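You operate a simulated robot arm through the tools that you are given. There is no shell and no other tool.

The job below is to be done with a simulated robot arm. You get a single attempt, and the scene is never put back.

TASK
Get ready for the storm: yellow torch on, aerial up, radio on at volume 2.
Fine: stand the teal battery in the yellow tub as a spare. Set down upright: what you pick out.

The check looks at the end state, three seconds after you hand in, the way a careful person would. Anything else that was tipped, shoved, dropped, spilled or broken makes it a failure.

THE ROBOT
A 7-joint arm with a fingered hand, fixed in place. Base frame: the origin is on the floor under the middle of its stand, x ahead of it, y to its left, z up; the work surface is at about z = 0.76. Readings come in m, rad, newtons and seconds.
It reaches about 1.228 m from its shoulder. Its first joint turns from -2.007 to 2.007 rad. Payload 5 kg.
The tool frame sits at the grasp point between the pads (the TCP): z along the fingers, y along the line on which they close. The tips reach 0.032 m beyond it. The gripper opens to 0.16 m; its body begins 0.089 m behind the TCP. The gripper is a hand of 4 fingers: y runs from the thumb to the fingers, the wrist lies at [0, 0, -0.267] in the tool frame, and closing takes about 1.5 s.
Orientation is told as [roll, pitch, yaw] about the base's x, y, z axes, in that order, counted from this pose: with the fingers straight down and closing along the base's y, the tool's x points along the base's -x, its y along +y and its z along -z.

THE INTERFACE
- The arm moves only by the tool send_rows. Its argument "motion" is one flat list of numbers, 7 for each row, row after row: the shift along the tool's x, y, z in units of 20 mm (1.0 is 20 mm), then the turn, a rotation vector about the tool's x, y, z in units of 6 degrees (1.0 is 6 degrees), then the opening, from 0 (shut) to 1 (fully open). In form: [x, y, z, wx, wy, wz, jaw, x, y, z, wx, wy, wz, jaw, ...]. A call has 1 to 20 rows; each row shifts and turns the commanded pose from where the row before left it, along the tool's axes as they then stand. A call with a number of a shift or a turn outside -1 to 1 is refused whole. Rows are played at 5 a second. More than 0.05 m and 0.15 rad between two rows, or a gripper value outside its range, and nothing of the call is played. A pose out of reach is approached as far as the arm can. The call stops where the force on the tool passes 40 N (or 10 N more than at its start, if that is more) or the arm is blocked; 0.2 s more then pass. Each finger travels about 0.045 m/s and halts on what it meets, pressing with about 31 N; the grip force reading is that of the motor and also rises with nothing between the fingers. The clock runs only during rows and for 0.2 s after the last one: add rows that do not move to give the fingers time. It gives the time, the measured TCP pose, the force on the tool (base axes), the opening and the grip force at its end, in the units of the frame above (readings bear some noise), with the torque about the TCP (base axes, N m) and any sound that the robot's microphone picked up.
- Cameras (640 x 400 px; columns grow to the right, rows downward): "scene" is fixed at [0.2188, 0.666, 1.3811]; the picture's right is [-0.77, -0.64, 0.00], its down [-0.26, 0.32, -0.91] and it looks along [0.58, -0.70, -0.41] (base axes); focal length 345 px, centre (320, 200). "wrist" rides on the gripper at [0.08, -0.004, -0.114] in the tool frame; the picture's right is [0.05, 1.00, 0.00], its down [-0.82, 0.04, -0.58] and it looks along [-0.58, 0.03, 0.82] (tool axes); focal length 265 px, centre (320, 200). There is no depth. A picture from a camera that has moved, and an enlarged one, comes with that camera's place and axes in the base frame and with its lens. The place of the scene camera against the robot may be out by one fixed shift of up to 0.018 m in any direction.
- grab_frame(camera): a new picture of that camera. It takes no simulated time.
- slide_trunk(by): slides the trunk up (or, below 0, down) by that many m; the arm rides with it, the base frame stays. It gives what a move gives, with no picture.
- preshape(shape): the hand has 4 fingers and takes this shape, open, in about a second: jaw (thumb against the fingers, like two jaws); tri (thumb and two fingers); tip (a fingertip pinch); poke (one finger out to press); point (the index stretched); flat (the hand flat); cup (the hand cupped); fist (a fist). The gripper value then closes the fingers along that shape, each until it touches; the sizes above hold for jaw. It gives what a move gives, with no picture.
- zoom(camera, box): a new picture of the part [left, top, right, bottom] of that camera's present view, enlarged. It takes no simulated time.
- sign_off(): hands the job in; it is judged then, once.

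Nothing tells you positions but the pictures and the camera data. Unless the task says otherwise, let go and move clear before handing in.

The tools are called after "Call:" as a command line: name --argument value ..., lists and objects as JSON in quotes. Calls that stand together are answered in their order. send_rows: Moves the arm, as the interface text tells. Its arguments: {"type":"object","properties":{"motion":{"type":"array"}},"required":["motion"]} The other tools are called the same way: slide_trunk (by) moves the trunk up or down; preshape (shape) gives the hand a shape; grab_frame (camera) takes a picture; zoom (camera, box) takes an enlarged picture of a part of a camera's view; sign_off () hands the job in.

At the start:

```text
time_s: 0.0
tcp_pos: [0.5766, -0.3878, 1.1351]
orientation: [-0.001, 0.001, 0.001]
wrist_force: [1.0, -0.1, 0.1]
wrist_torque: [0.02, 0.0, -0.01]
width: 0.1598
grasp_force: 0.0
shape: jaw
trunk travel left (down, up): [-0.6, 0.39]
```

scene: 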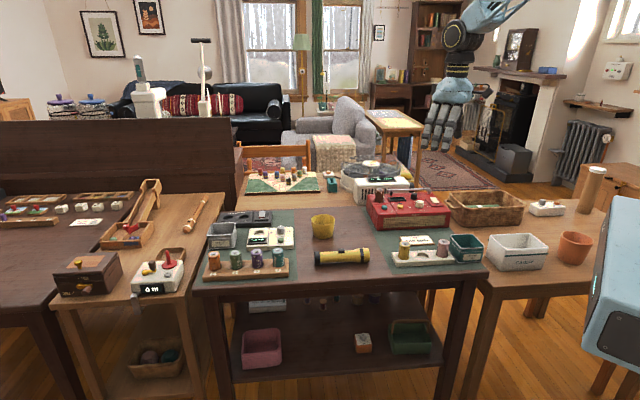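
wrist: 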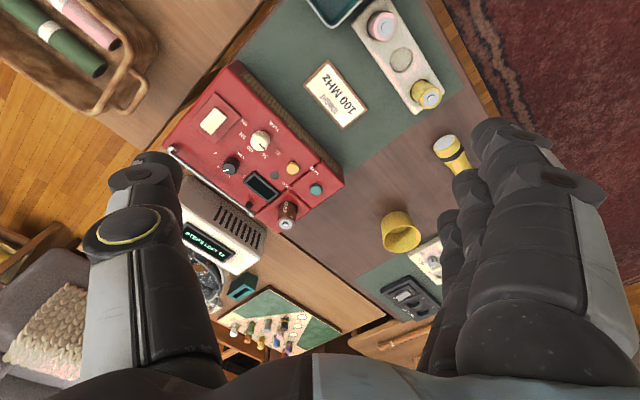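

I see a table with a red radio, a yellow torch lying down, a yellow tub, battery racks and notes. I'll look closer at everything before moving.

Call:
zoom --camera "scene" --box '[340, 170, 500, 270]'

Call:
zoom --camera "scene" --box '[190, 190, 350, 290]'

Call:
zoom --camera "wrist" --box '[160, 50, 360, 250]'

Call:
zoom --camera "wrist" --box '[300, 0, 500, 300]'

```text
4.00 times, centred on (420, 220) of scene
camera zoom: at [0.2188, 0.666, 1.3811], right [-0.77, -0.64, 0.0], down [-0.26, 0.32, -0.91], along [0.58, -0.7, -0.41], focal length 1381 px, centre (-80, 120)
```

zoom: 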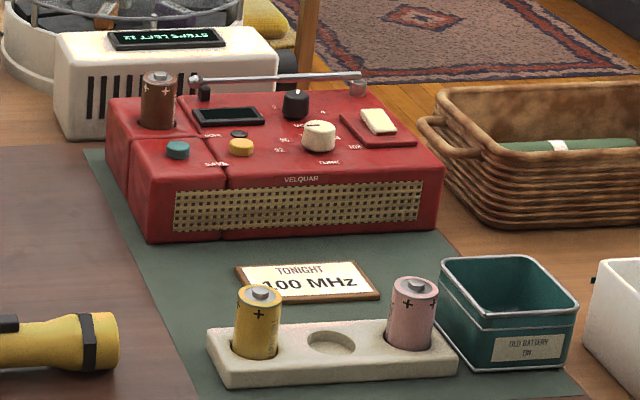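

```text
4.00 times, centred on (270, 240) of scene
camera zoom: at [0.2188, 0.666, 1.3811], right [-0.77, -0.64, 0.0], down [-0.26, 0.32, -0.91], along [0.58, -0.7, -0.41], focal length 1381 px, centre (520, 40)
```

zoom: 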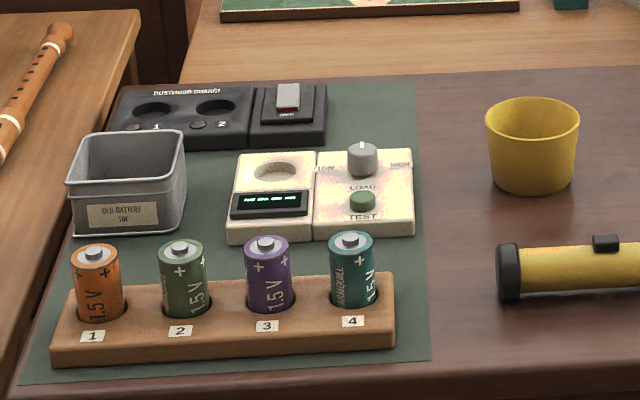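

```text
2.00 times, centred on (260, 150) of wrist
camera zoom: at [0.4971, -0.3928, 1.2498], right [-0.05, 1.0, 0.0], down [0.82, 0.04, 0.58], along [0.58, 0.03, -0.82], focal length 531 px, centre (440, 300)
```

zoom: 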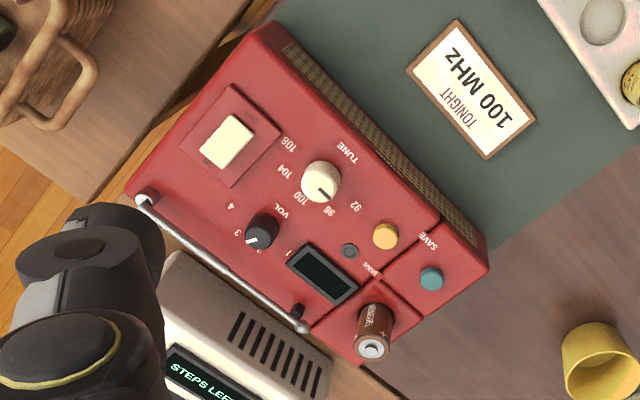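

```text
1.33 times, centred on (400, 150) of wrist
camera zoom: at [0.4971, -0.3928, 1.2498], right [-0.05, 1.0, 0.0], down [0.82, 0.04, 0.58], along [0.58, 0.03, -0.82], focal length 354 px, centre (213, 267)
```

zoom: 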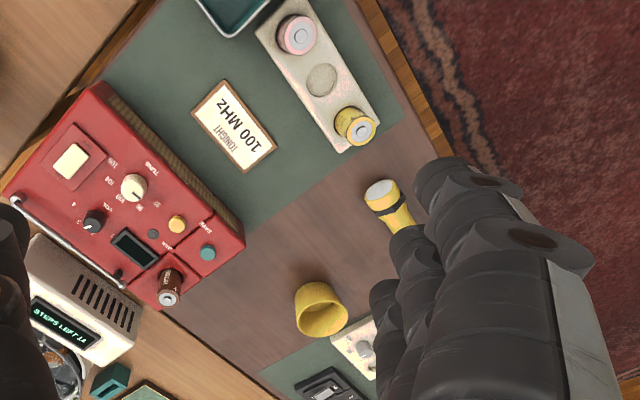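

The radio (off, aerial folded along its back edge), torch, battery rack and tub are visible. I'll zoom into finer details first.

Call:
zoom --camera "scene" --box '[300, 230, 390, 280]'

Call:
zoom --camera "scene" --box '[365, 180, 455, 235]'

Call:
zoom --camera "scene" --box '[200, 230, 300, 290]'

Call:
zoom --camera "scene" --box '[230, 140, 420, 220]'

```text
7.11 times, centred on (345, 255) of scene
camera zoom: at [0.2188, 0.666, 1.3811], right [-0.77, -0.64, 0.0], down [-0.26, 0.32, -0.91], along [0.58, -0.7, -0.41], focal length 2455 px, centre (142, -191)
```

zoom: 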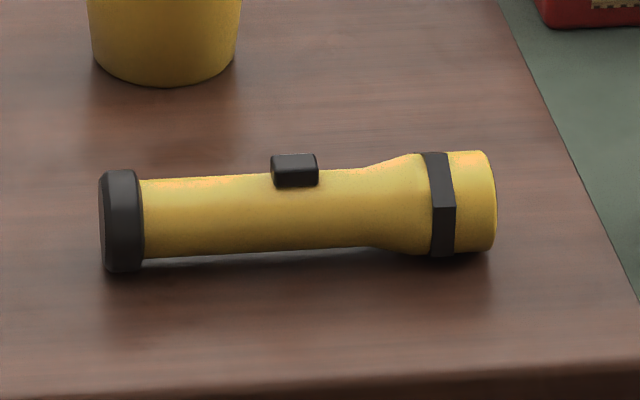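

```text
7.11 times, centred on (410, 208) of scene
camera zoom: at [0.2188, 0.666, 1.3811], right [-0.77, -0.64, 0.0], down [-0.26, 0.32, -0.91], along [0.58, -0.7, -0.41], focal length 2455 px, centre (-320, 147)
```

zoom: 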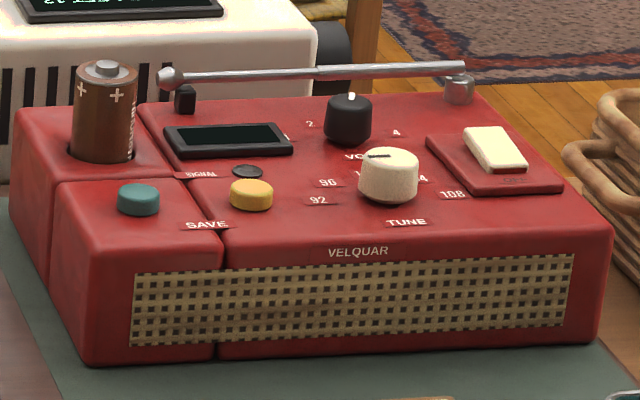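

```text
6.40 times, centred on (250, 260) of scene
camera zoom: at [0.2188, 0.666, 1.3811], right [-0.77, -0.64, 0.0], down [-0.26, 0.32, -0.91], along [0.58, -0.7, -0.41], focal length 2209 px, centre (768, -184)
```

zoom: 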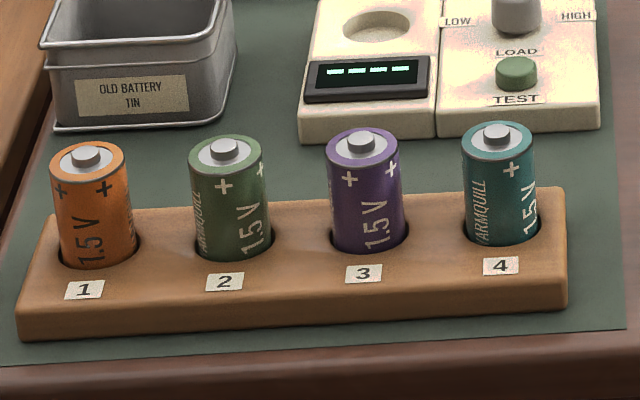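

```text
3.37 times, centred on (325, 180) of scene
camera zoom: at [0.2188, 0.666, 1.3811], right [-0.77, -0.64, 0.0], down [-0.26, 0.32, -0.91], along [0.58, -0.7, -0.41], focal length 1163 px, centre (303, 267)
```

zoom: 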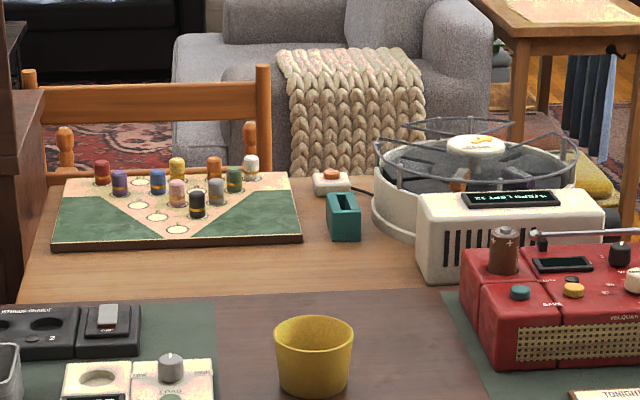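

The radio is at about (0.70, -0.45), turned some 45°; torch near (0.75, -0.05). I'll try the poke shape at this safe height to see where the pressing fingertip is in the wrist view.

Call:
preshape --shape "poke"

Call:
grab_frame --camera "wrist"

Call:
grab_frame --camera "scene"

```text
time_s: 0.9
tcp_pos: [0.5765, -0.3896, 1.1358]
orientation: [-0.001, -0.002, 0.0]
wrist_force: [-0.5, 0.3, 0.5]
wrist_torque: [0.0, 0.01, 0.02]
width: 0.0001
grasp_force: 0.2
shape: poke
trunk travel left (down, up): [-0.6, 0.39]
```

```text
taken
camera wrist: at [0.4971, -0.3928, 1.2498], right [-0.05, 1.0, 0.0], down [0.82, 0.04, 0.58], along [0.58, 0.03, -0.82], focal length 265 px, centre (320, 200)
```

wrist: 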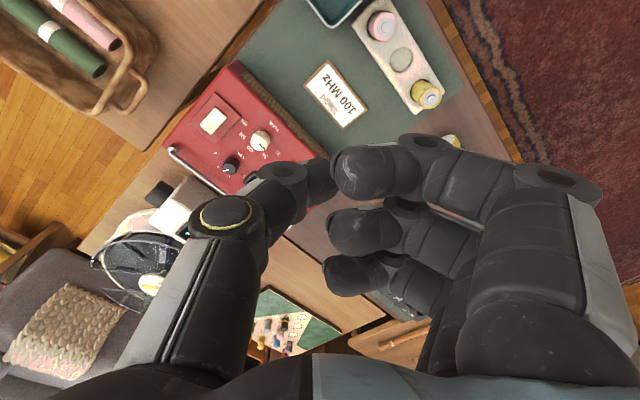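

```text
taken
```

scene: 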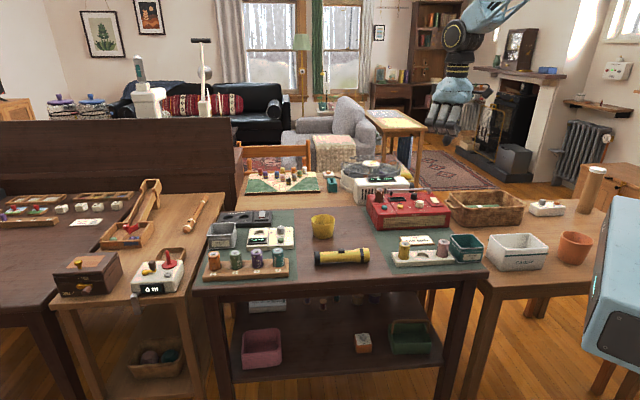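

The poke shape seems part-way formed. I'll let it settle with still rows and compare.

Call:
send_rows --motion '[0, 0, 0, 0, 0, 0, 1, 0, 0, 0, 0, 0, 0, 1, 0, 0, 0, 0, 0, 0, 1, 0, 0, 0, 0, 0, 0, 1, 0, 0, 0, 0, 0, 0, 1]'

Call:
grab_frame --camera "wrist"

Call:
zoom --camera "scene" --box '[400, 50, 500, 160]'

```text
time_s: 2.1
tcp_pos: [0.5776, -0.388, 1.1358]
orientation: [-0.001, -0.001, -0.001]
wrist_force: [0.7, 0.8, -0.1]
wrist_torque: [-0.01, -0.03, 0.0]
width: 0.0
grasp_force: 0.1
shape: poke
trunk travel left (down, up): [-0.6, 0.39]
```

```text
taken
camera wrist: at [0.4971, -0.3928, 1.2498], right [-0.05, 1.0, 0.0], down [0.82, 0.04, 0.58], along [0.58, 0.03, -0.82], focal length 265 px, centre (320, 200)
```

wrist: 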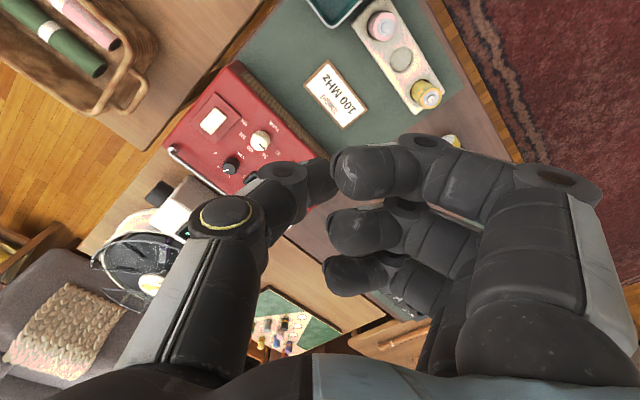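

```text
3.64 times, centred on (450, 105) of scene
camera zoom: at [0.2188, 0.666, 1.3811], right [-0.77, -0.64, 0.0], down [-0.26, 0.32, -0.91], along [0.58, -0.7, -0.41], focal length 1255 px, centre (-153, 546)
```

zoom: 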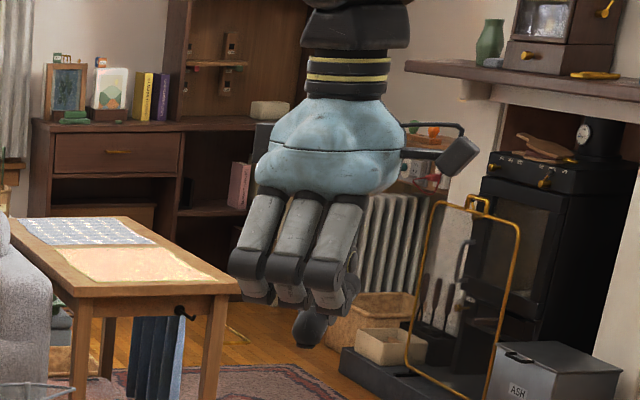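

Call:
preshape --shape "point"

Call:
grab_frame --camera "wrist"

Call:
zoom --camera "scene" --box '[400, 50, 500, 160]'

```text
time_s: 3.0
tcp_pos: [0.5778, -0.3891, 1.1356]
orientation: [0.0, -0.001, 0.0]
wrist_force: [0.7, 0.8, -0.1]
wrist_torque: [0.03, 0.02, -0.03]
width: 0.1526
grasp_force: 0.0
shape: point
trunk travel left (down, up): [-0.6, 0.39]
```

```text
taken
camera wrist: at [0.4971, -0.3928, 1.2498], right [-0.05, 1.0, 0.0], down [0.82, 0.04, 0.58], along [0.58, 0.03, -0.82], focal length 265 px, centre (320, 200)
```

wrist: 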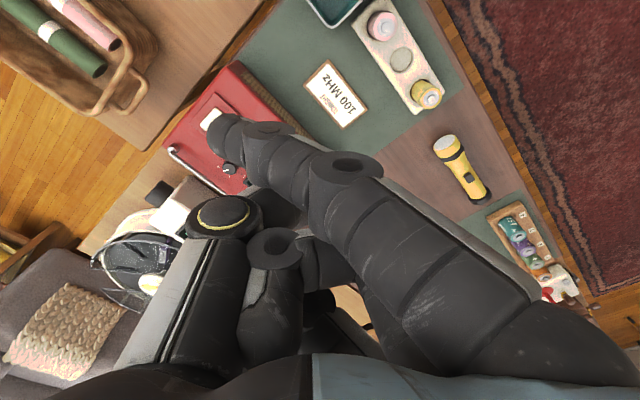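

```text
3.64 times, centred on (450, 105) of scene
camera zoom: at [0.2188, 0.666, 1.3811], right [-0.77, -0.64, 0.0], down [-0.26, 0.32, -0.91], along [0.58, -0.7, -0.41], focal length 1255 px, centre (-153, 546)
```

zoom: 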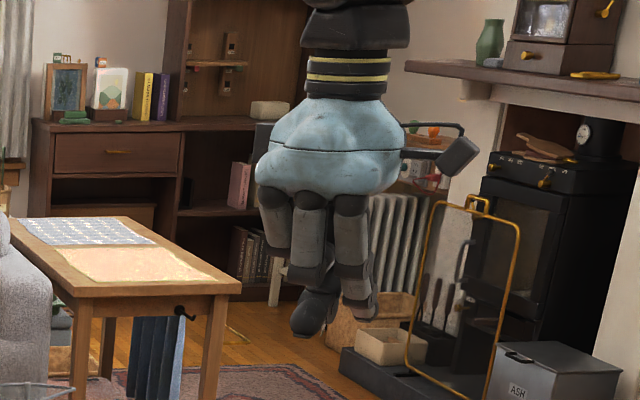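

Call:
preshape --shape "poke"

Call:
zoom --camera "wrist" --box '[180, 90, 460, 290]'

Call:
zoom --camera "scene" --box '[430, 90, 480, 140]'

```text
time_s: 3.9
tcp_pos: [0.5776, -0.389, 1.1368]
orientation: [0.0, 0.0, -0.001]
wrist_force: [0.1, -0.6, 1.0]
wrist_torque: [-0.02, -0.01, 0.03]
width: 0.0002
grasp_force: 0.1
shape: poke
trunk travel left (down, up): [-0.6, 0.39]
```

```text
2.00 times, centred on (320, 190) of wrist
camera zoom: at [0.4971, -0.3928, 1.2498], right [-0.05, 1.0, 0.0], down [0.82, 0.04, 0.58], along [0.58, 0.03, -0.82], focal length 531 px, centre (320, 220)
```

zoom: 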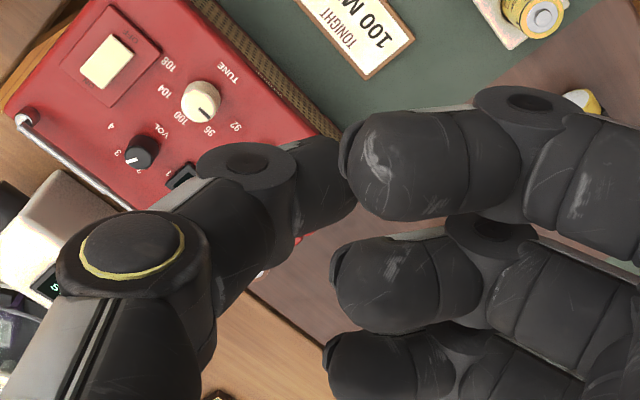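

```text
8.00 times, centred on (455, 115) of scene
camera zoom: at [0.2188, 0.666, 1.3811], right [-0.77, -0.64, 0.0], down [-0.26, 0.32, -0.91], along [0.58, -0.7, -0.41], focal length 2761 px, centre (-760, 880)
```

zoom: 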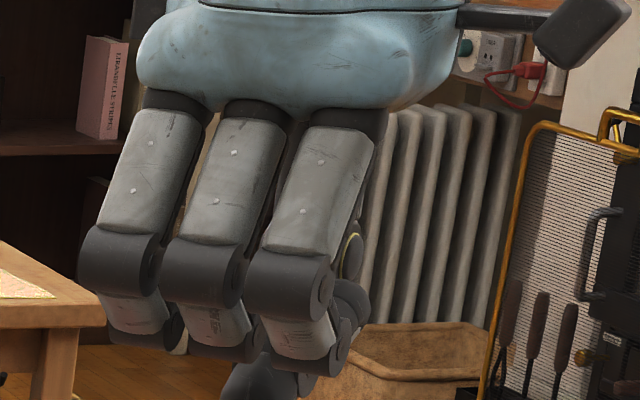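

The poke shape puts the thumb tip about 3 cm below the other fingers. Everything on the table is aligned at about 45°, so I'll go to jaw shape, move over the radio and turn the hand to line up with it for a clear overhead view.

Call:
preshape --shape "jaw"

Call:
send_rows --motion '[-0.88, -0.67, 0.54, 0, 0, 0, 1, -0.88, -0.67, 0.54, 0, 0, 0, 1, -0.88, -0.67, 0.54, 0, 0, 0, 1, -0.88, -0.67, 0.54, 0, 0, 0, 1, -0.88, -0.67, 0.54, 0, 0, 0, 1, -0.88, -0.67, 0.54, 0, 0, 0, 1, -0.88, -0.67, 0.54, 0, 0, 0, 1, 0, 0, 0, 0, 0, -0.92, 1, 0, 0, 0, 0, 0, -0.92, 1, 0, 0, 0, 0, 0, -0.92, 1, 0, 0, 0, 0, 0, -0.92, 1, 0, 0, 0, 0, 0, -0.92, 1, 0, 0, 0, 0, 0, -0.92, 1, 0, 0, 0, 0, 0, -0.92, 1, 0, 0, 0, 0, 0, -0.92, 1]'

Call:
grab_frame --camera "wrist"

Call:
grab_frame --camera "scene"

```text
time_s: 4.8
tcp_pos: [0.5767, -0.3898, 1.1356]
orientation: [-0.001, 0.002, 0.001]
wrist_force: [0.2, 0.1, 0.1]
wrist_torque: [-0.03, 0.0, -0.02]
width: 0.1601
grasp_force: 0.0
shape: jaw
trunk travel left (down, up): [-0.6, 0.39]
```

```text
time_s: 8.0
tcp_pos: [0.6999, -0.4825, 1.0602]
orientation: [0.001, 0.001, 0.772]
wrist_force: [0.2, -0.1, -0.1]
wrist_torque: [-0.02, 0.02, -0.04]
width: 0.16
grasp_force: 0.1
shape: jaw
trunk travel left (down, up): [-0.6, 0.39]
```

```text
taken
camera wrist: at [0.6458, -0.5419, 1.1743], right [-0.73, 0.68, 0.0], down [0.55, 0.6, 0.58], along [0.39, 0.42, -0.82], focal length 265 px, centre (320, 200)
```

wrist: 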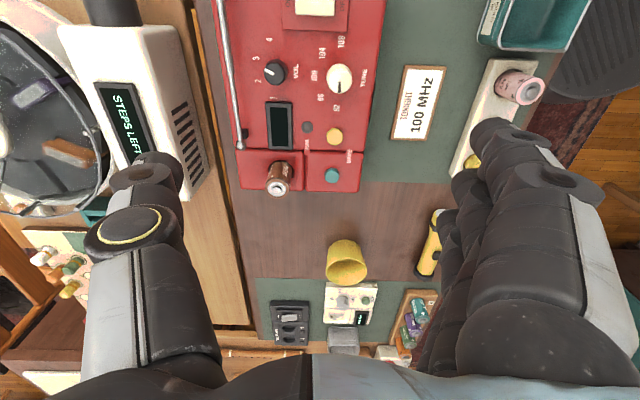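

```text
taken
```

scene: 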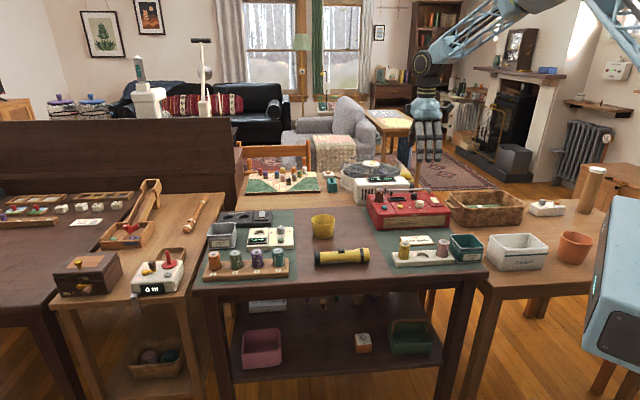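

The hand is lined up with the table. Zooming on the radio panel from above.

Call:
zoom --camera "wrist" --box '[200, 0, 400, 200]'

Call:
zoom --camera "wrist" --box '[250, 30, 350, 100]'

```text
2.00 times, centred on (300, 100) of wrist
camera zoom: at [0.6458, -0.5419, 1.1743], right [-0.73, 0.68, 0.0], down [0.55, 0.6, 0.58], along [0.39, 0.42, -0.82], focal length 531 px, centre (360, 400)
```

zoom: 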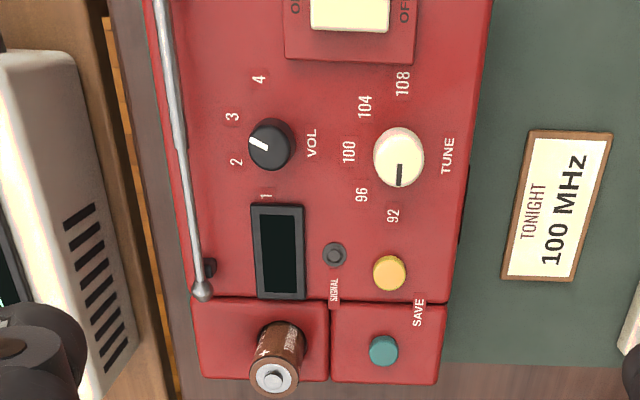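

```text
5.71 times, centred on (300, 65) of wrist
camera zoom: at [0.6458, -0.5419, 1.1743], right [-0.73, 0.68, 0.0], down [0.55, 0.6, 0.58], along [0.39, 0.42, -0.82], focal length 1517 px, centre (434, 971)
```

zoom: 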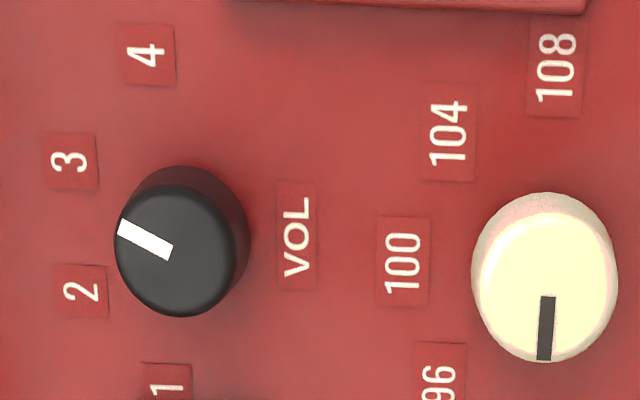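

The volume pointer stands at 3; 2 is one step (about 50°) counterclockwise. Next I'll shift toward the radio's switch end to see the ON/OFF rocker and the aerial's hinge.

Call:
send_rows --motion '[1, 0, 0, 0, 0, 0, 1, 1, 0, 0, 0, 0, 0, 1, 1, 0, 0, 0, 0, 0, 1, 1, 0, 0, 0, 0, 0, 1, 1, 0, 0, 0, 0, 0, 1, 1, 0, 0, 0, 0, 0, 1]'

Call:
grab_frame --camera "wrist"

Call:
zoom --camera "wrist" --box '[200, 0, 400, 200]'

```text
time_s: 9.4
tcp_pos: [0.6131, -0.5673, 1.0599]
orientation: [0.0, 0.001, 0.771]
wrist_force: [-0.8, -0.6, 0.3]
wrist_torque: [-0.02, 0.0, 0.01]
width: 0.1599
grasp_force: 0.1
shape: jaw
trunk travel left (down, up): [-0.6, 0.39]
```

```text
taken
camera wrist: at [0.5595, -0.6255, 1.1737], right [-0.73, 0.68, 0.0], down [0.56, 0.6, 0.58], along [0.39, 0.42, -0.82], focal length 265 px, centre (320, 200)
```

wrist: 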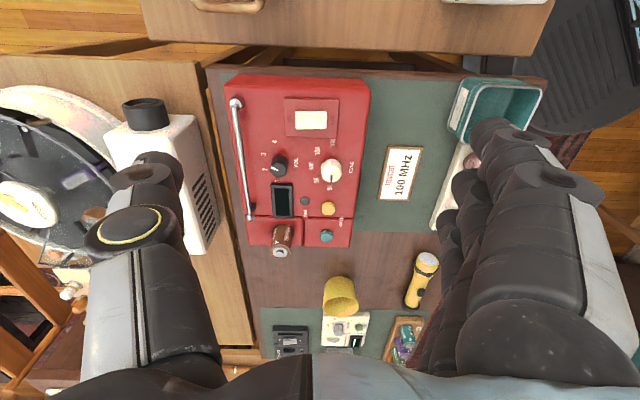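

```text
2.00 times, centred on (300, 100) of wrist
camera zoom: at [0.5595, -0.6255, 1.1737], right [-0.73, 0.68, 0.0], down [0.56, 0.6, 0.58], along [0.39, 0.42, -0.82], focal length 531 px, centre (360, 400)
```

zoom: 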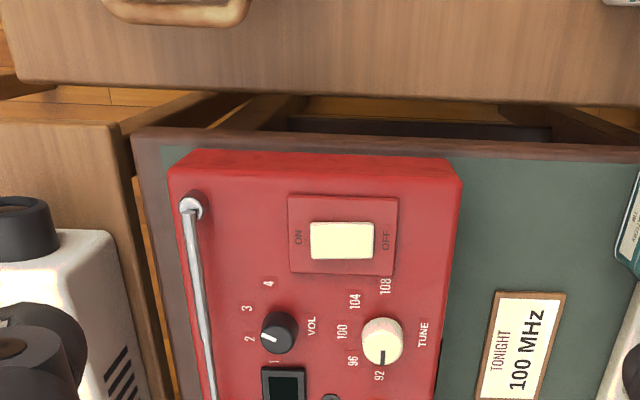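

The rocker's ON end is on the aerial side, and it currently leans to OFF. I'll look at the "tip" and "tri" hand shapes to decide how to hold the volume knob.

Call:
preshape --shape "tip"

Call:
grab_frame --camera "wrist"

Call:
zoom --camera "scene" --box '[400, 70, 500, 170]'

Call:
preshape --shape "tri"

Call:
grab_frame --camera "wrist"

Call:
zoom --camera "scene" --box '[400, 70, 500, 170]'

```text
time_s: 10.3
tcp_pos: [0.6136, -0.5663, 1.0593]
orientation: [-0.002, -0.001, 0.771]
wrist_force: [-0.2, -0.3, -0.6]
wrist_torque: [-0.02, 0.03, 0.0]
width: 0.16
grasp_force: 0.1
shape: tip
trunk travel left (down, up): [-0.6, 0.39]
```

```text
taken
camera wrist: at [0.5598, -0.6252, 1.1737], right [-0.73, 0.68, 0.0], down [0.56, 0.6, 0.58], along [0.39, 0.42, -0.82], focal length 265 px, centre (320, 200)
```

wrist: 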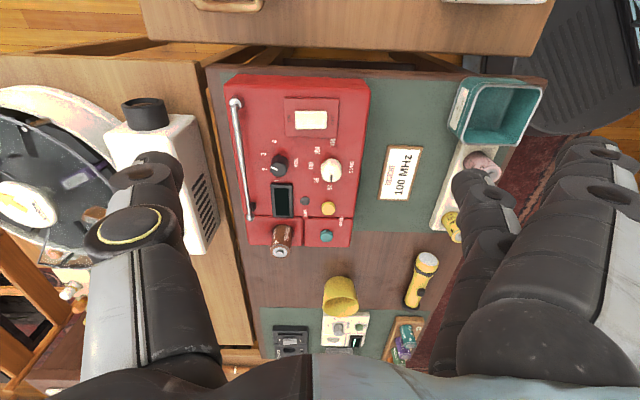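

```text
4.00 times, centred on (450, 120) of scene
camera zoom: at [0.2188, 0.666, 1.3811], right [-0.77, -0.64, 0.0], down [-0.26, 0.32, -0.91], along [0.58, -0.7, -0.41], focal length 1381 px, centre (-200, 520)
```

zoom: 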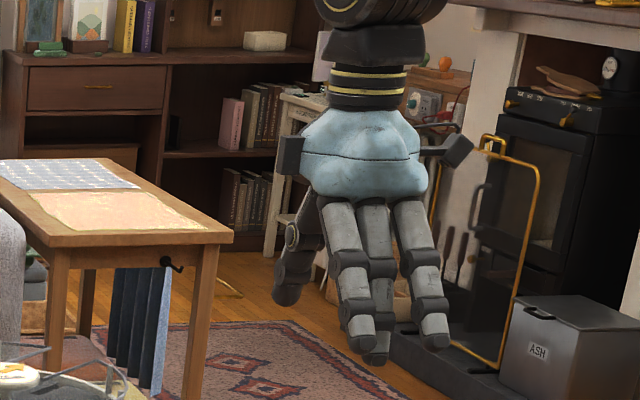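

```text
time_s: 11.2
tcp_pos: [0.6147, -0.5669, 1.0591]
orientation: [0.0, 0.0, 0.772]
wrist_force: [-0.8, 0.0, -0.7]
wrist_torque: [0.0, 0.0, 0.0]
width: 0.16
grasp_force: 0.1
shape: tri
trunk travel left (down, up): [-0.6, 0.39]
```

```text
taken
camera wrist: at [0.5599, -0.6252, 1.1737], right [-0.73, 0.68, 0.0], down [0.56, 0.6, 0.58], along [0.39, 0.42, -0.82], focal length 265 px, centre (320, 200)
```

wrist: 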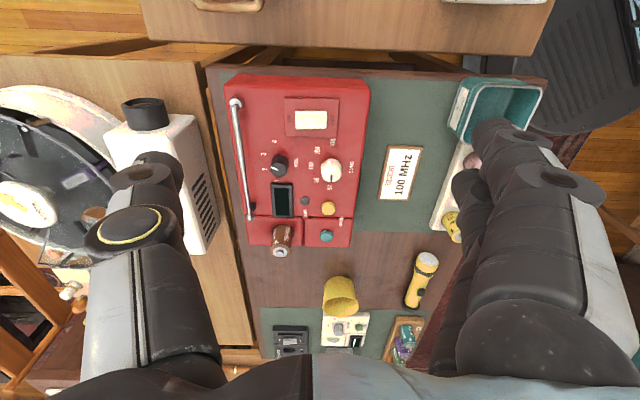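

```text
4.00 times, centred on (450, 120) of scene
camera zoom: at [0.2188, 0.666, 1.3811], right [-0.77, -0.64, 0.0], down [-0.26, 0.32, -0.91], along [0.58, -0.7, -0.41], focal length 1381 px, centre (-200, 520)
```

zoom: 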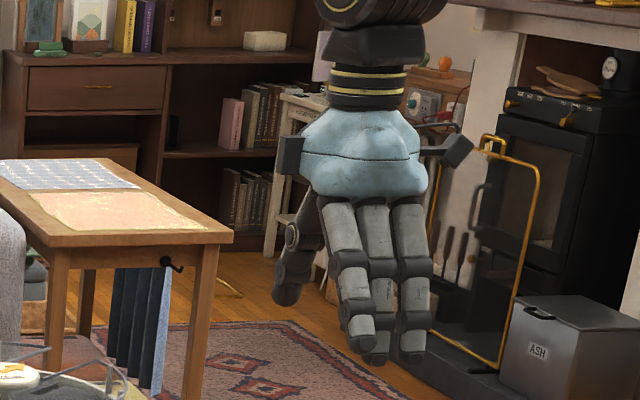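

I'll close the "tip" shape in the air to see which pads meet and where.

Call:
preshape --shape "tip"

Call:
send_rows --motion '[0, 0, 0, 0, 0, 0, 0.15, 0, 0, 0, 0, 0, 0, 0.15, 0, 0, 0, 0, 0, 0, 0.15, 0, 0, 0, 0, 0, 0, 0.15, 0, 0, 0, 0, 0, 0, 0.15, 0, 0, 0, 0, 0, 0, 0.15, 0, 0, 0, 0, 0, 0, 0.15, 0, 0, 0, 0, 0, 0, 0.15, 0, 0, 0, 0, 0, 0, 0.15]'

Call:
grab_frame --camera "wrist"

Call:
zoom --camera "scene" --box '[400, 70, 500, 170]'

```text
time_s: 12.1
tcp_pos: [0.6145, -0.5663, 1.059]
orientation: [0.0, 0.001, 0.772]
wrist_force: [-0.3, 0.4, 0.7]
wrist_torque: [0.02, 0.02, 0.02]
width: 0.1602
grasp_force: 0.2
shape: tip
trunk travel left (down, up): [-0.6, 0.39]
```

```text
time_s: 14.1
tcp_pos: [0.6136, -0.567, 1.0593]
orientation: [0.0, 0.001, 0.771]
wrist_force: [0.3, 0.2, 0.4]
wrist_torque: [0.0, -0.03, -0.01]
width: 0.0244
grasp_force: 0.1
shape: tip
trunk travel left (down, up): [-0.6, 0.39]
```

```text
taken
camera wrist: at [0.5597, -0.6253, 1.1737], right [-0.73, 0.68, 0.0], down [0.56, 0.6, 0.58], along [0.39, 0.42, -0.82], focal length 265 px, centre (320, 200)
```

wrist: 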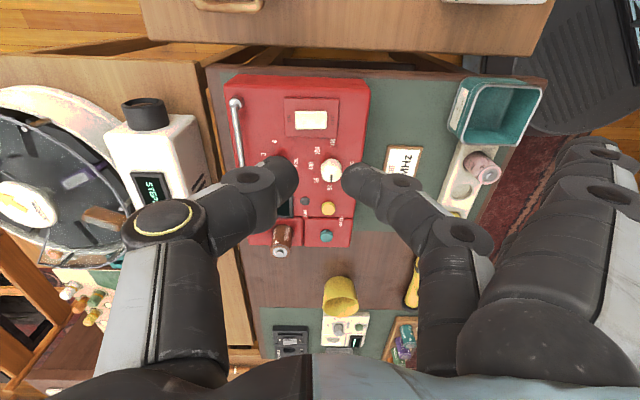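

```text
4.00 times, centred on (450, 120) of scene
camera zoom: at [0.2188, 0.666, 1.3811], right [-0.77, -0.64, 0.0], down [-0.26, 0.32, -0.91], along [0.58, -0.7, -0.41], focal length 1381 px, centre (-200, 520)
```

zoom: 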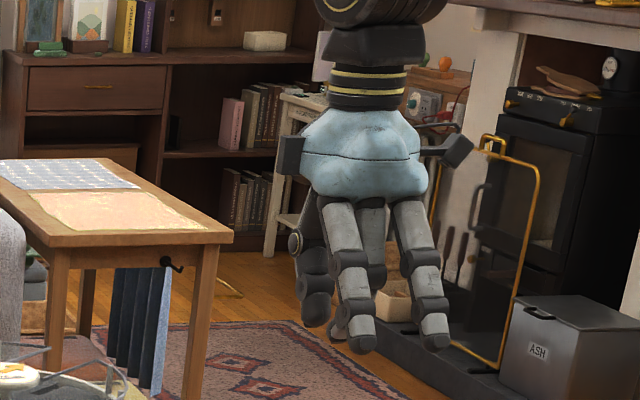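

In "tip" only thumb and middle finger meet. I'll take the poke shape for the rocker, and turn the hand 90° so the thumb comes from the radio's free end rather than over the aerial.

Call:
preshape --shape "poke"

Call:
send_rows --motion '[0, 0, 0, 0, 0, 0.94, 1, 0, 0, 0, 0, 0, 0.94, 1, 0, 0, 0, 0, 0, 0.94, 1, 0, 0, 0, 0, 0, 0.94, 1, 0, 0, 0, 0, 0, 0.94, 1, 0, 0, 0, 0, 0, 0.94, 1, 0, 0, 0, 0, 0, 0.94, 1, 0, 0, 0, 0, 0, 0.94, 1, 0, 0, 0, 0, 0, 0.94, 1, 0, 0, 0, 0, 0, 0.94, 1, 0, 0, 0, 0, 0, 0.94, 1, 0, 0, 0, 0, 0, 0.94, 1, 0, 0, 0, 0, 0, 0.94, 1, 0, 0, 0, 0, 0, 0.94, 1, 0, 0, 0, 0, 0, 0.94, 1, 0, 0, 0, 0, 0, 0.9, 1]'

Call:
grab_frame --camera "wrist"

Call:
grab_frame --camera "scene"

```text
time_s: 15.0
tcp_pos: [0.6133, -0.5667, 1.0594]
orientation: [0.001, 0.001, 0.772]
wrist_force: [0.2, 0.6, 0.1]
wrist_torque: [0.0, 0.01, -0.02]
width: 0.0
grasp_force: 0.1
shape: poke
trunk travel left (down, up): [-0.6, 0.39]
```

```text
time_s: 18.4
tcp_pos: [0.6149, -0.5659, 1.0587]
orientation: [-0.001, 0.001, -0.801]
wrist_force: [0.9, 1.0, -0.8]
wrist_torque: [-0.01, -0.02, -0.02]
width: 0.0001
grasp_force: 0.1
shape: poke
trunk travel left (down, up): [-0.6, 0.39]
```

```text
taken
camera wrist: at [0.5558, -0.511, 1.1743], right [0.68, 0.73, 0.0], down [0.6, -0.56, 0.58], along [0.42, -0.39, -0.82], focal length 265 px, centre (320, 200)
```

wrist: 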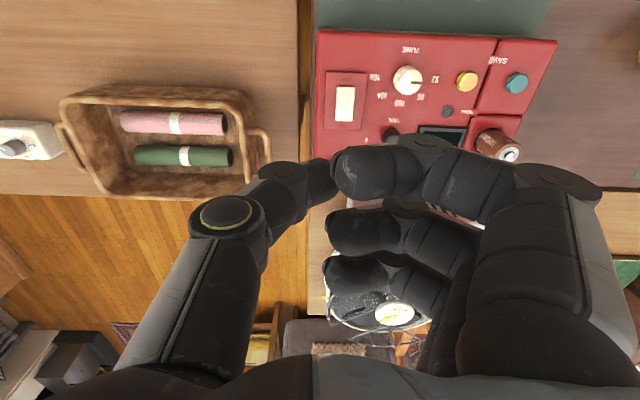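

```text
taken
```

scene: 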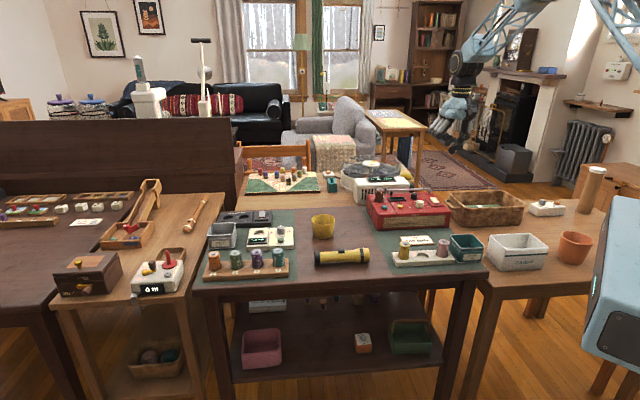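

The paddle is about 3 cm along tool +y from the TCP. I'll zoom on the hand to pin down where the poking tip lies relative to the TCP.

Call:
zoom --camera "scene" --box '[420, 80, 500, 160]'

Call:
zoom --camera "wrist" --box '[250, 120, 410, 220]'

```text
5.00 times, centred on (460, 120) of scene
camera zoom: at [0.2188, 0.666, 1.3811], right [-0.77, -0.64, 0.0], down [-0.26, 0.32, -0.91], along [0.58, -0.7, -0.41], focal length 1726 px, centre (-380, 600)
```

zoom: 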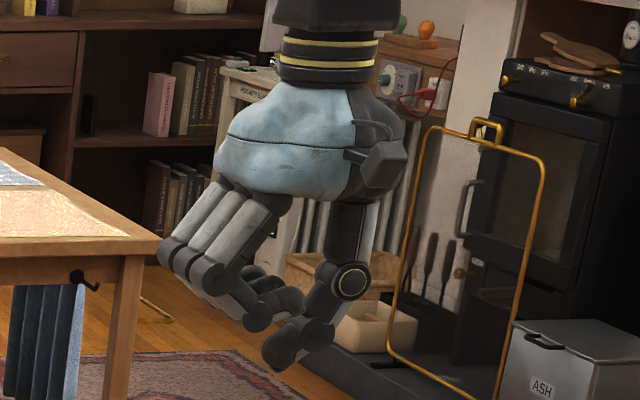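

```text
4.00 times, centred on (330, 170) of wrist
camera zoom: at [0.5558, -0.511, 1.1743], right [0.68, 0.73, 0.0], down [0.6, -0.56, 0.58], along [0.42, -0.39, -0.82], focal length 1062 px, centre (280, 320)
```

zoom: 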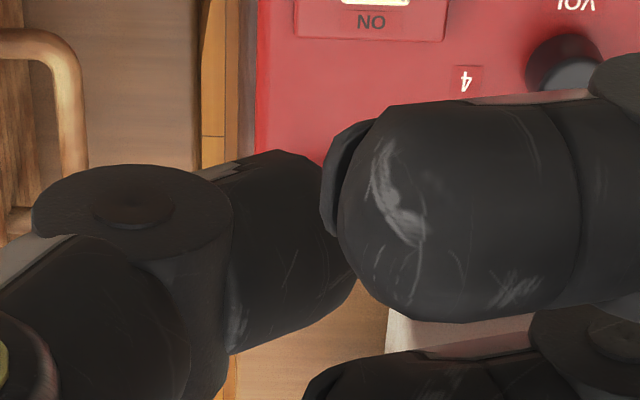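

The poking tip is roughly at tool (0, +0.006, +0.033). I'll move over the ON end and come down to about 2 cm above the paddle, then check.

Call:
send_rows --motion '[-0.92, 0.6, 0, 0, 0, 0, 1, 0, 0.6, 0.9, 0, 0, 0, 1, 0, 0, 1, 0, 0, 0, 1, 0, 0, 1, 0, 0, 0, 1, 0, 0, 1, 0, 0, 0, 1, 0, 0, 1, 0, 0, 0, 1, 0, 0, 1, 0, 0, 0, 1, 0, 0, 0.9, 0, 0, 0, 1, 0, 0, 0.5, 0, 0, 0, 1]'

Call:
zoom --camera "scene" --box '[360, 130, 480, 230]'

Call:
grab_frame --camera "wrist"

```text
time_s: 20.4
tcp_pos: [0.6444, -0.5625, 0.9132]
orientation: [-0.001, 0.0, -0.8]
wrist_force: [-0.8, 0.8, 0.8]
wrist_torque: [-0.01, 0.01, 0.02]
width: 0.0001
grasp_force: 0.1
shape: poke
trunk travel left (down, up): [-0.6, 0.39]
```

```text
4.00 times, centred on (420, 180) of scene
camera zoom: at [0.2188, 0.666, 1.3811], right [-0.77, -0.64, 0.0], down [-0.26, 0.32, -0.91], along [0.58, -0.7, -0.41], focal length 1381 px, centre (-80, 280)
```

zoom: 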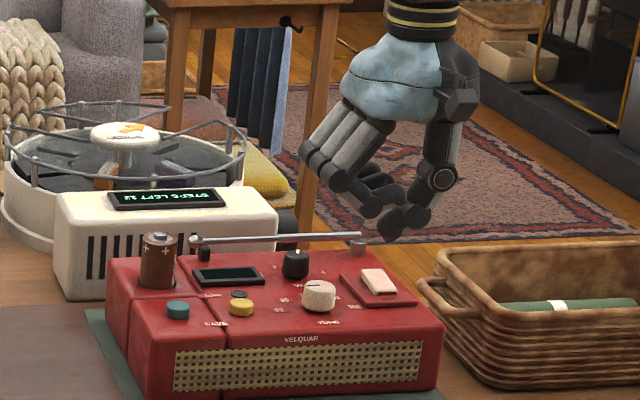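

```text
taken
camera wrist: at [0.5858, -0.5079, 1.0278], right [0.68, 0.73, 0.0], down [0.6, -0.56, 0.58], along [0.42, -0.39, -0.82], focal length 265 px, centre (320, 200)
```

wrist: 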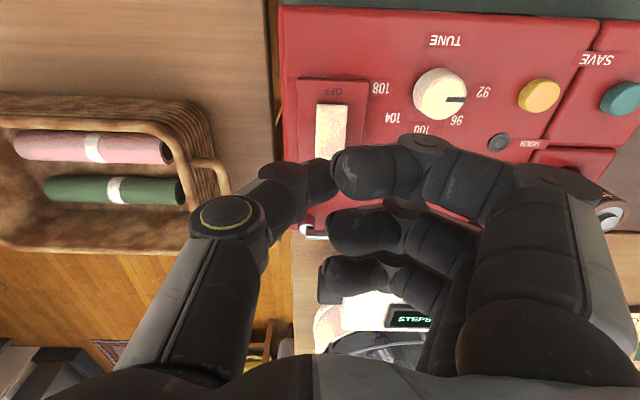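

The thumb tip lines up with the paddle's ON end in both views, about 3 cm above it. Coming down slowly now.

Call:
send_rows --motion '[0, 0, 0.3, 0, 0, 0, 1, 0, 0, 0.3, 0, 0, 0, 1, 0, 0, 0.3, 0, 0, 0, 1, 0, 0, 0.2, 0, 0, 0, 1, 0, 0, 0.2, 0, 0, 0, 1]'

Call:
zoom --camera "scene" --box '[380, 150, 460, 220]'

Call:
zoom --camera "wrist" --box '[250, 80, 410, 220]'

```text
time_s: 21.6
tcp_pos: [0.6447, -0.5633, 0.8882]
orientation: [-0.002, 0.0, -0.798]
wrist_force: [-0.3, 0.4, -0.2]
wrist_torque: [-0.02, 0.01, 0.01]
width: 0.0
grasp_force: 0.0
shape: poke
trunk travel left (down, up): [-0.6, 0.39]
```

```text
5.71 times, centred on (420, 185) of scene
camera zoom: at [0.2188, 0.666, 1.3811], right [-0.77, -0.64, 0.0], down [-0.26, 0.32, -0.91], along [0.58, -0.7, -0.41], focal length 1972 px, centre (-251, 286)
```

zoom: 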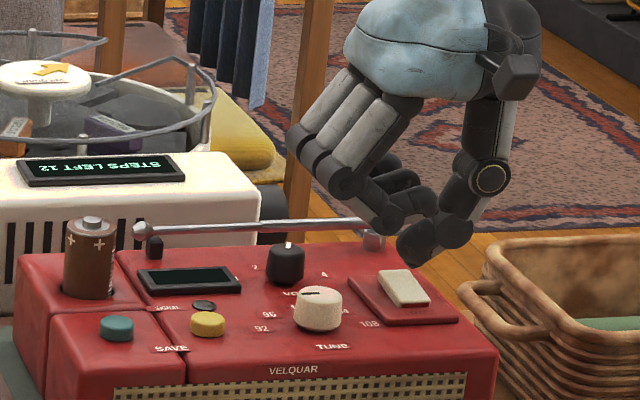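

```text
2.86 times, centred on (330, 150) of wrist
camera zoom: at [0.5856, -0.5083, 1.002], right [0.68, 0.73, 0.0], down [0.6, -0.56, 0.58], along [0.42, -0.39, -0.82], focal length 758 px, centre (291, 343)
```

zoom: 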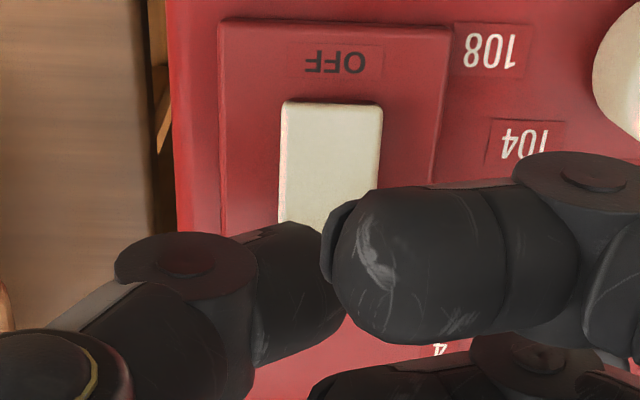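

The tip is close to the paddle's edge line in the scene view, so I'll shift 5 mm toward +y and go down in 4 mm steps.

Call:
send_rows --motion '[0, 0.25, 0, 0, 0, 0, 1, 0, 0, 0.2, 0, 0, 0, 1, 0, 0, 0.2, 0, 0, 0, 1, 0, 0, 0.2, 0, 0, 0, 1]'

Call:
zoom --camera "scene" --box '[380, 160, 460, 220]'

```text
time_s: 22.6
tcp_pos: [0.6481, -0.5584, 0.8775]
orientation: [0.0, -0.002, -0.799]
wrist_force: [-1.0, -2.2, 7.9]
wrist_torque: [-0.01, 0.0, -0.03]
width: 0.0
grasp_force: 0.0
shape: poke
trunk travel left (down, up): [-0.6, 0.39]
heard: click
```

```text
6.67 times, centred on (420, 190) of scene
camera zoom: at [0.2188, 0.666, 1.3811], right [-0.77, -0.64, 0.0], down [-0.26, 0.32, -0.91], along [0.58, -0.7, -0.41], focal length 2301 px, centre (-347, 267)
```

zoom: 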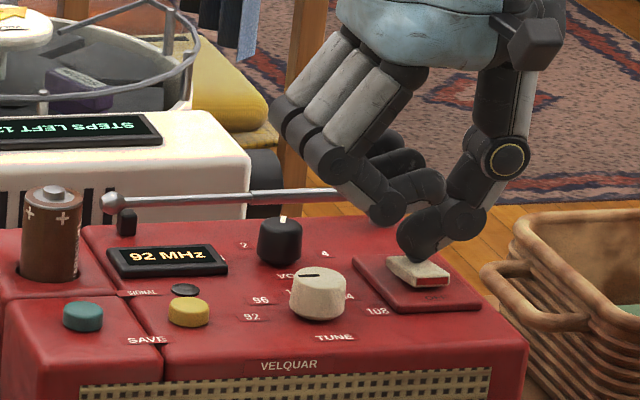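

The rocker clicked and the display lit with "92 MHz" – the radio is on. Now I'll rise, take the jaw shape, and move above the volume knob.

Call:
send_rows --motion '[0, 0, -0.5, 0, 0, 0, 1, 0, 0, -1, 0, 0, 0, 1, 0, 0, -1, 0, 0, 0, 1, 0, 0, -1, 0, 0, 0, 1, 0, 0, -1, 0, 0, 0, 1, 0, 0, -1, 0, 0, 0, 1, -0.4, 0.85, -0.5, 0, 0, 0, 1, -0.4, 0.85, 0, 0, 0, 0, 1, -0.4, 0.85, 0, 0, 0, 0, 1, -0.4, 0.9, 0, 0, 0, 0, 1]'

Call:
preshape --shape "jaw"

Call:
grab_frame --camera "wrist"

Call:
zoom --camera "scene" --box '[360, 120, 460, 220]'

```text
time_s: 24.8
tcp_pos: [0.7202, -0.5337, 0.9953]
orientation: [0.0, 0.001, -0.799]
wrist_force: [-0.9, -0.5, 0.4]
wrist_torque: [-0.03, 0.02, 0.01]
width: 0.0003
grasp_force: 0.0
shape: poke
trunk travel left (down, up): [-0.6, 0.39]
```

```text
time_s: 25.7
tcp_pos: [0.7201, -0.534, 0.995]
orientation: [-0.001, -0.001, -0.797]
wrist_force: [0.1, -0.4, 0.7]
wrist_torque: [0.03, -0.02, 0.01]
width: 0.1596
grasp_force: 0.0
shape: jaw
trunk travel left (down, up): [-0.6, 0.39]
```

```text
taken
camera wrist: at [0.6606, -0.4792, 1.1103], right [0.68, 0.73, 0.0], down [0.6, -0.56, 0.58], along [0.42, -0.39, -0.82], focal length 265 px, centre (320, 200)
```

wrist: 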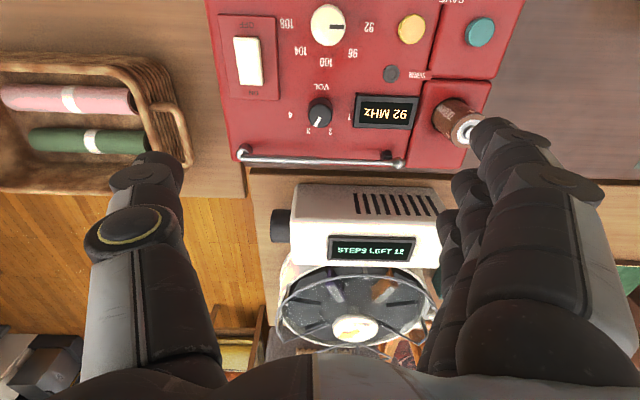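

```text
4.00 times, centred on (410, 170) of scene
camera zoom: at [0.2188, 0.666, 1.3811], right [-0.77, -0.64, 0.0], down [-0.26, 0.32, -0.91], along [0.58, -0.7, -0.41], focal length 1381 px, centre (-40, 320)
```

zoom: 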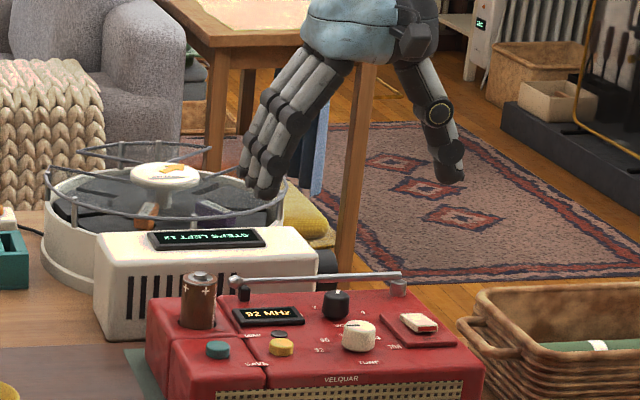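

The knob sits right on the tool axis. Closing to about 5.5 cm and descending to just above the knob.

Call:
send_rows --motion '[0, 0, 0, 0, 0, 0, 0.35, 0, 0, 0, 0, 0, 0, 0.35, 0, 0, 0, 0, 0, 0, 0.35, 0, 0, 0, 0, 0, 0, 0.35, 0, 0, 0, 0, 0, 0, 0.35, 0, 0, 0, 0, 0, 0, 0.35, 0, 0, 0, 0, 0, 0, 0.35, 0, 0, 1, 0, 0, 0, 0.35, 0, 0, 1, 0, 0, 0, 0.35, 0, 0, 1, 0, 0, 0, 0.35, 0, 0, 1, 0, 0, 0, 0.35, 0, 0, 1, 0, 0, 0, 0.35]'

Call:
grab_frame --camera "wrist"

Call:
zoom --camera "scene" --box '[370, 150, 450, 220]'

```text
time_s: 28.3
tcp_pos: [0.7203, -0.5329, 0.8948]
orientation: [-0.001, 0.0, -0.8]
wrist_force: [0.2, 0.4, 0.0]
wrist_torque: [0.02, 0.02, -0.02]
width: 0.0566
grasp_force: 0.0
shape: jaw
trunk travel left (down, up): [-0.6, 0.39]
```

```text
taken
camera wrist: at [0.6618, -0.479, 1.0095], right [0.68, 0.73, 0.0], down [0.6, -0.56, 0.58], along [0.42, -0.39, -0.82], focal length 265 px, centre (320, 200)
```

wrist: 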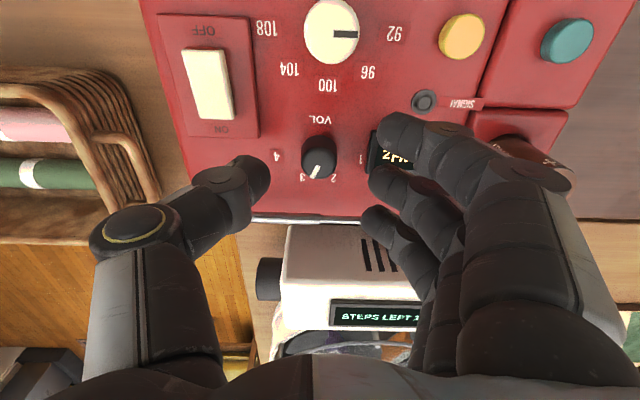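

```text
5.71 times, centred on (410, 185) of scene
camera zoom: at [0.2188, 0.666, 1.3811], right [-0.77, -0.64, 0.0], down [-0.26, 0.32, -0.91], along [0.58, -0.7, -0.41], focal length 1972 px, centre (-194, 286)
```

zoom: 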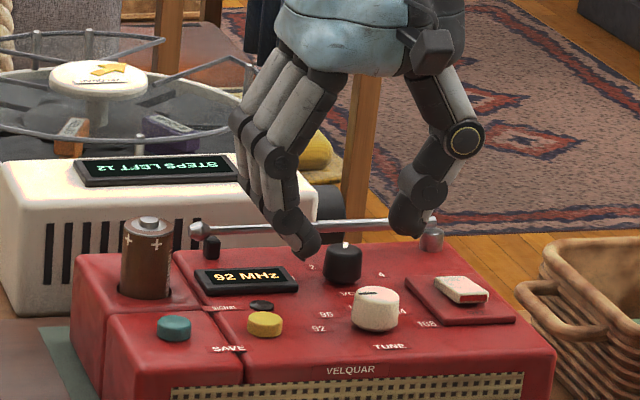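

The ring finger is close to the aerial rod, so I'll pre-turn the hand 15° counterclockwise (which swings it away) and then descend to the knob.

Call:
send_rows --motion '[0, 0, 0, 0, 0, -0.84, 0.35, 0, 0, 0, 0, 0, -0.83, 0.35, 0, 0, 0, 0, 0, -0.83, 0.35, 0, 0, 0.5, 0, 0, 0, 0.35, 0, 0, 0.5, 0, 0, 0, 0.35, 0, 0, 0.4, 0, 0, 0, 0.35]'

Call:
grab_frame --camera "wrist"

Call:
zoom --camera "scene" --box '[380, 170, 440, 220]'

```text
time_s: 29.7
tcp_pos: [0.7206, -0.5338, 0.8676]
orientation: [0.001, -0.002, -0.538]
wrist_force: [-1.0, 1.8, 9.5]
wrist_torque: [0.27, -0.27, 0.03]
width: 0.0569
grasp_force: 0.1
shape: jaw
trunk travel left (down, up): [-0.6, 0.39]
```

```text
taken
camera wrist: at [0.6493, -0.4961, 0.9834], right [0.47, 0.88, 0.0], down [0.72, -0.38, 0.58], along [0.51, -0.27, -0.82], focal length 265 px, centre (320, 200)
```

wrist: 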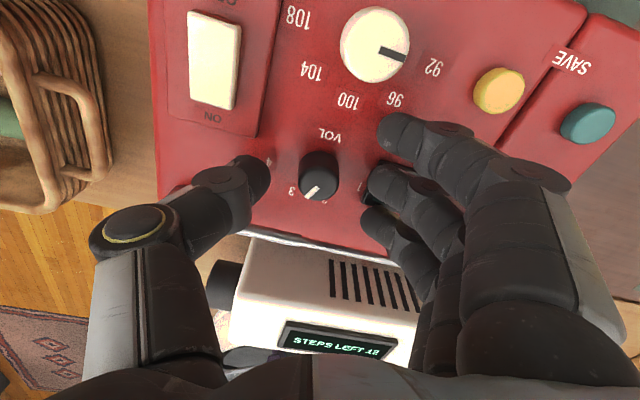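

```text
8.00 times, centred on (410, 195) of scene
camera zoom: at [0.2188, 0.666, 1.3811], right [-0.77, -0.64, 0.0], down [-0.26, 0.32, -0.91], along [0.58, -0.7, -0.41], focal length 2761 px, centre (-400, 240)
```

zoom: 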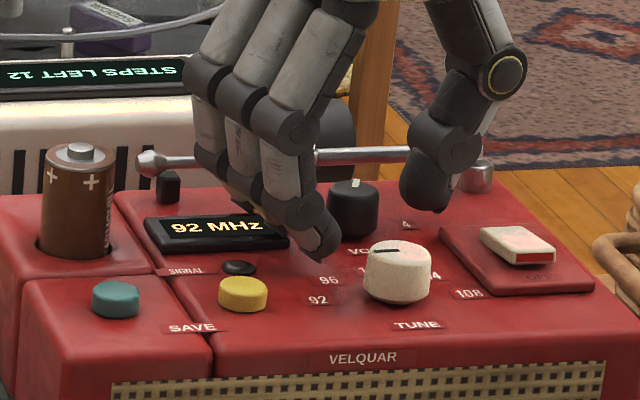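

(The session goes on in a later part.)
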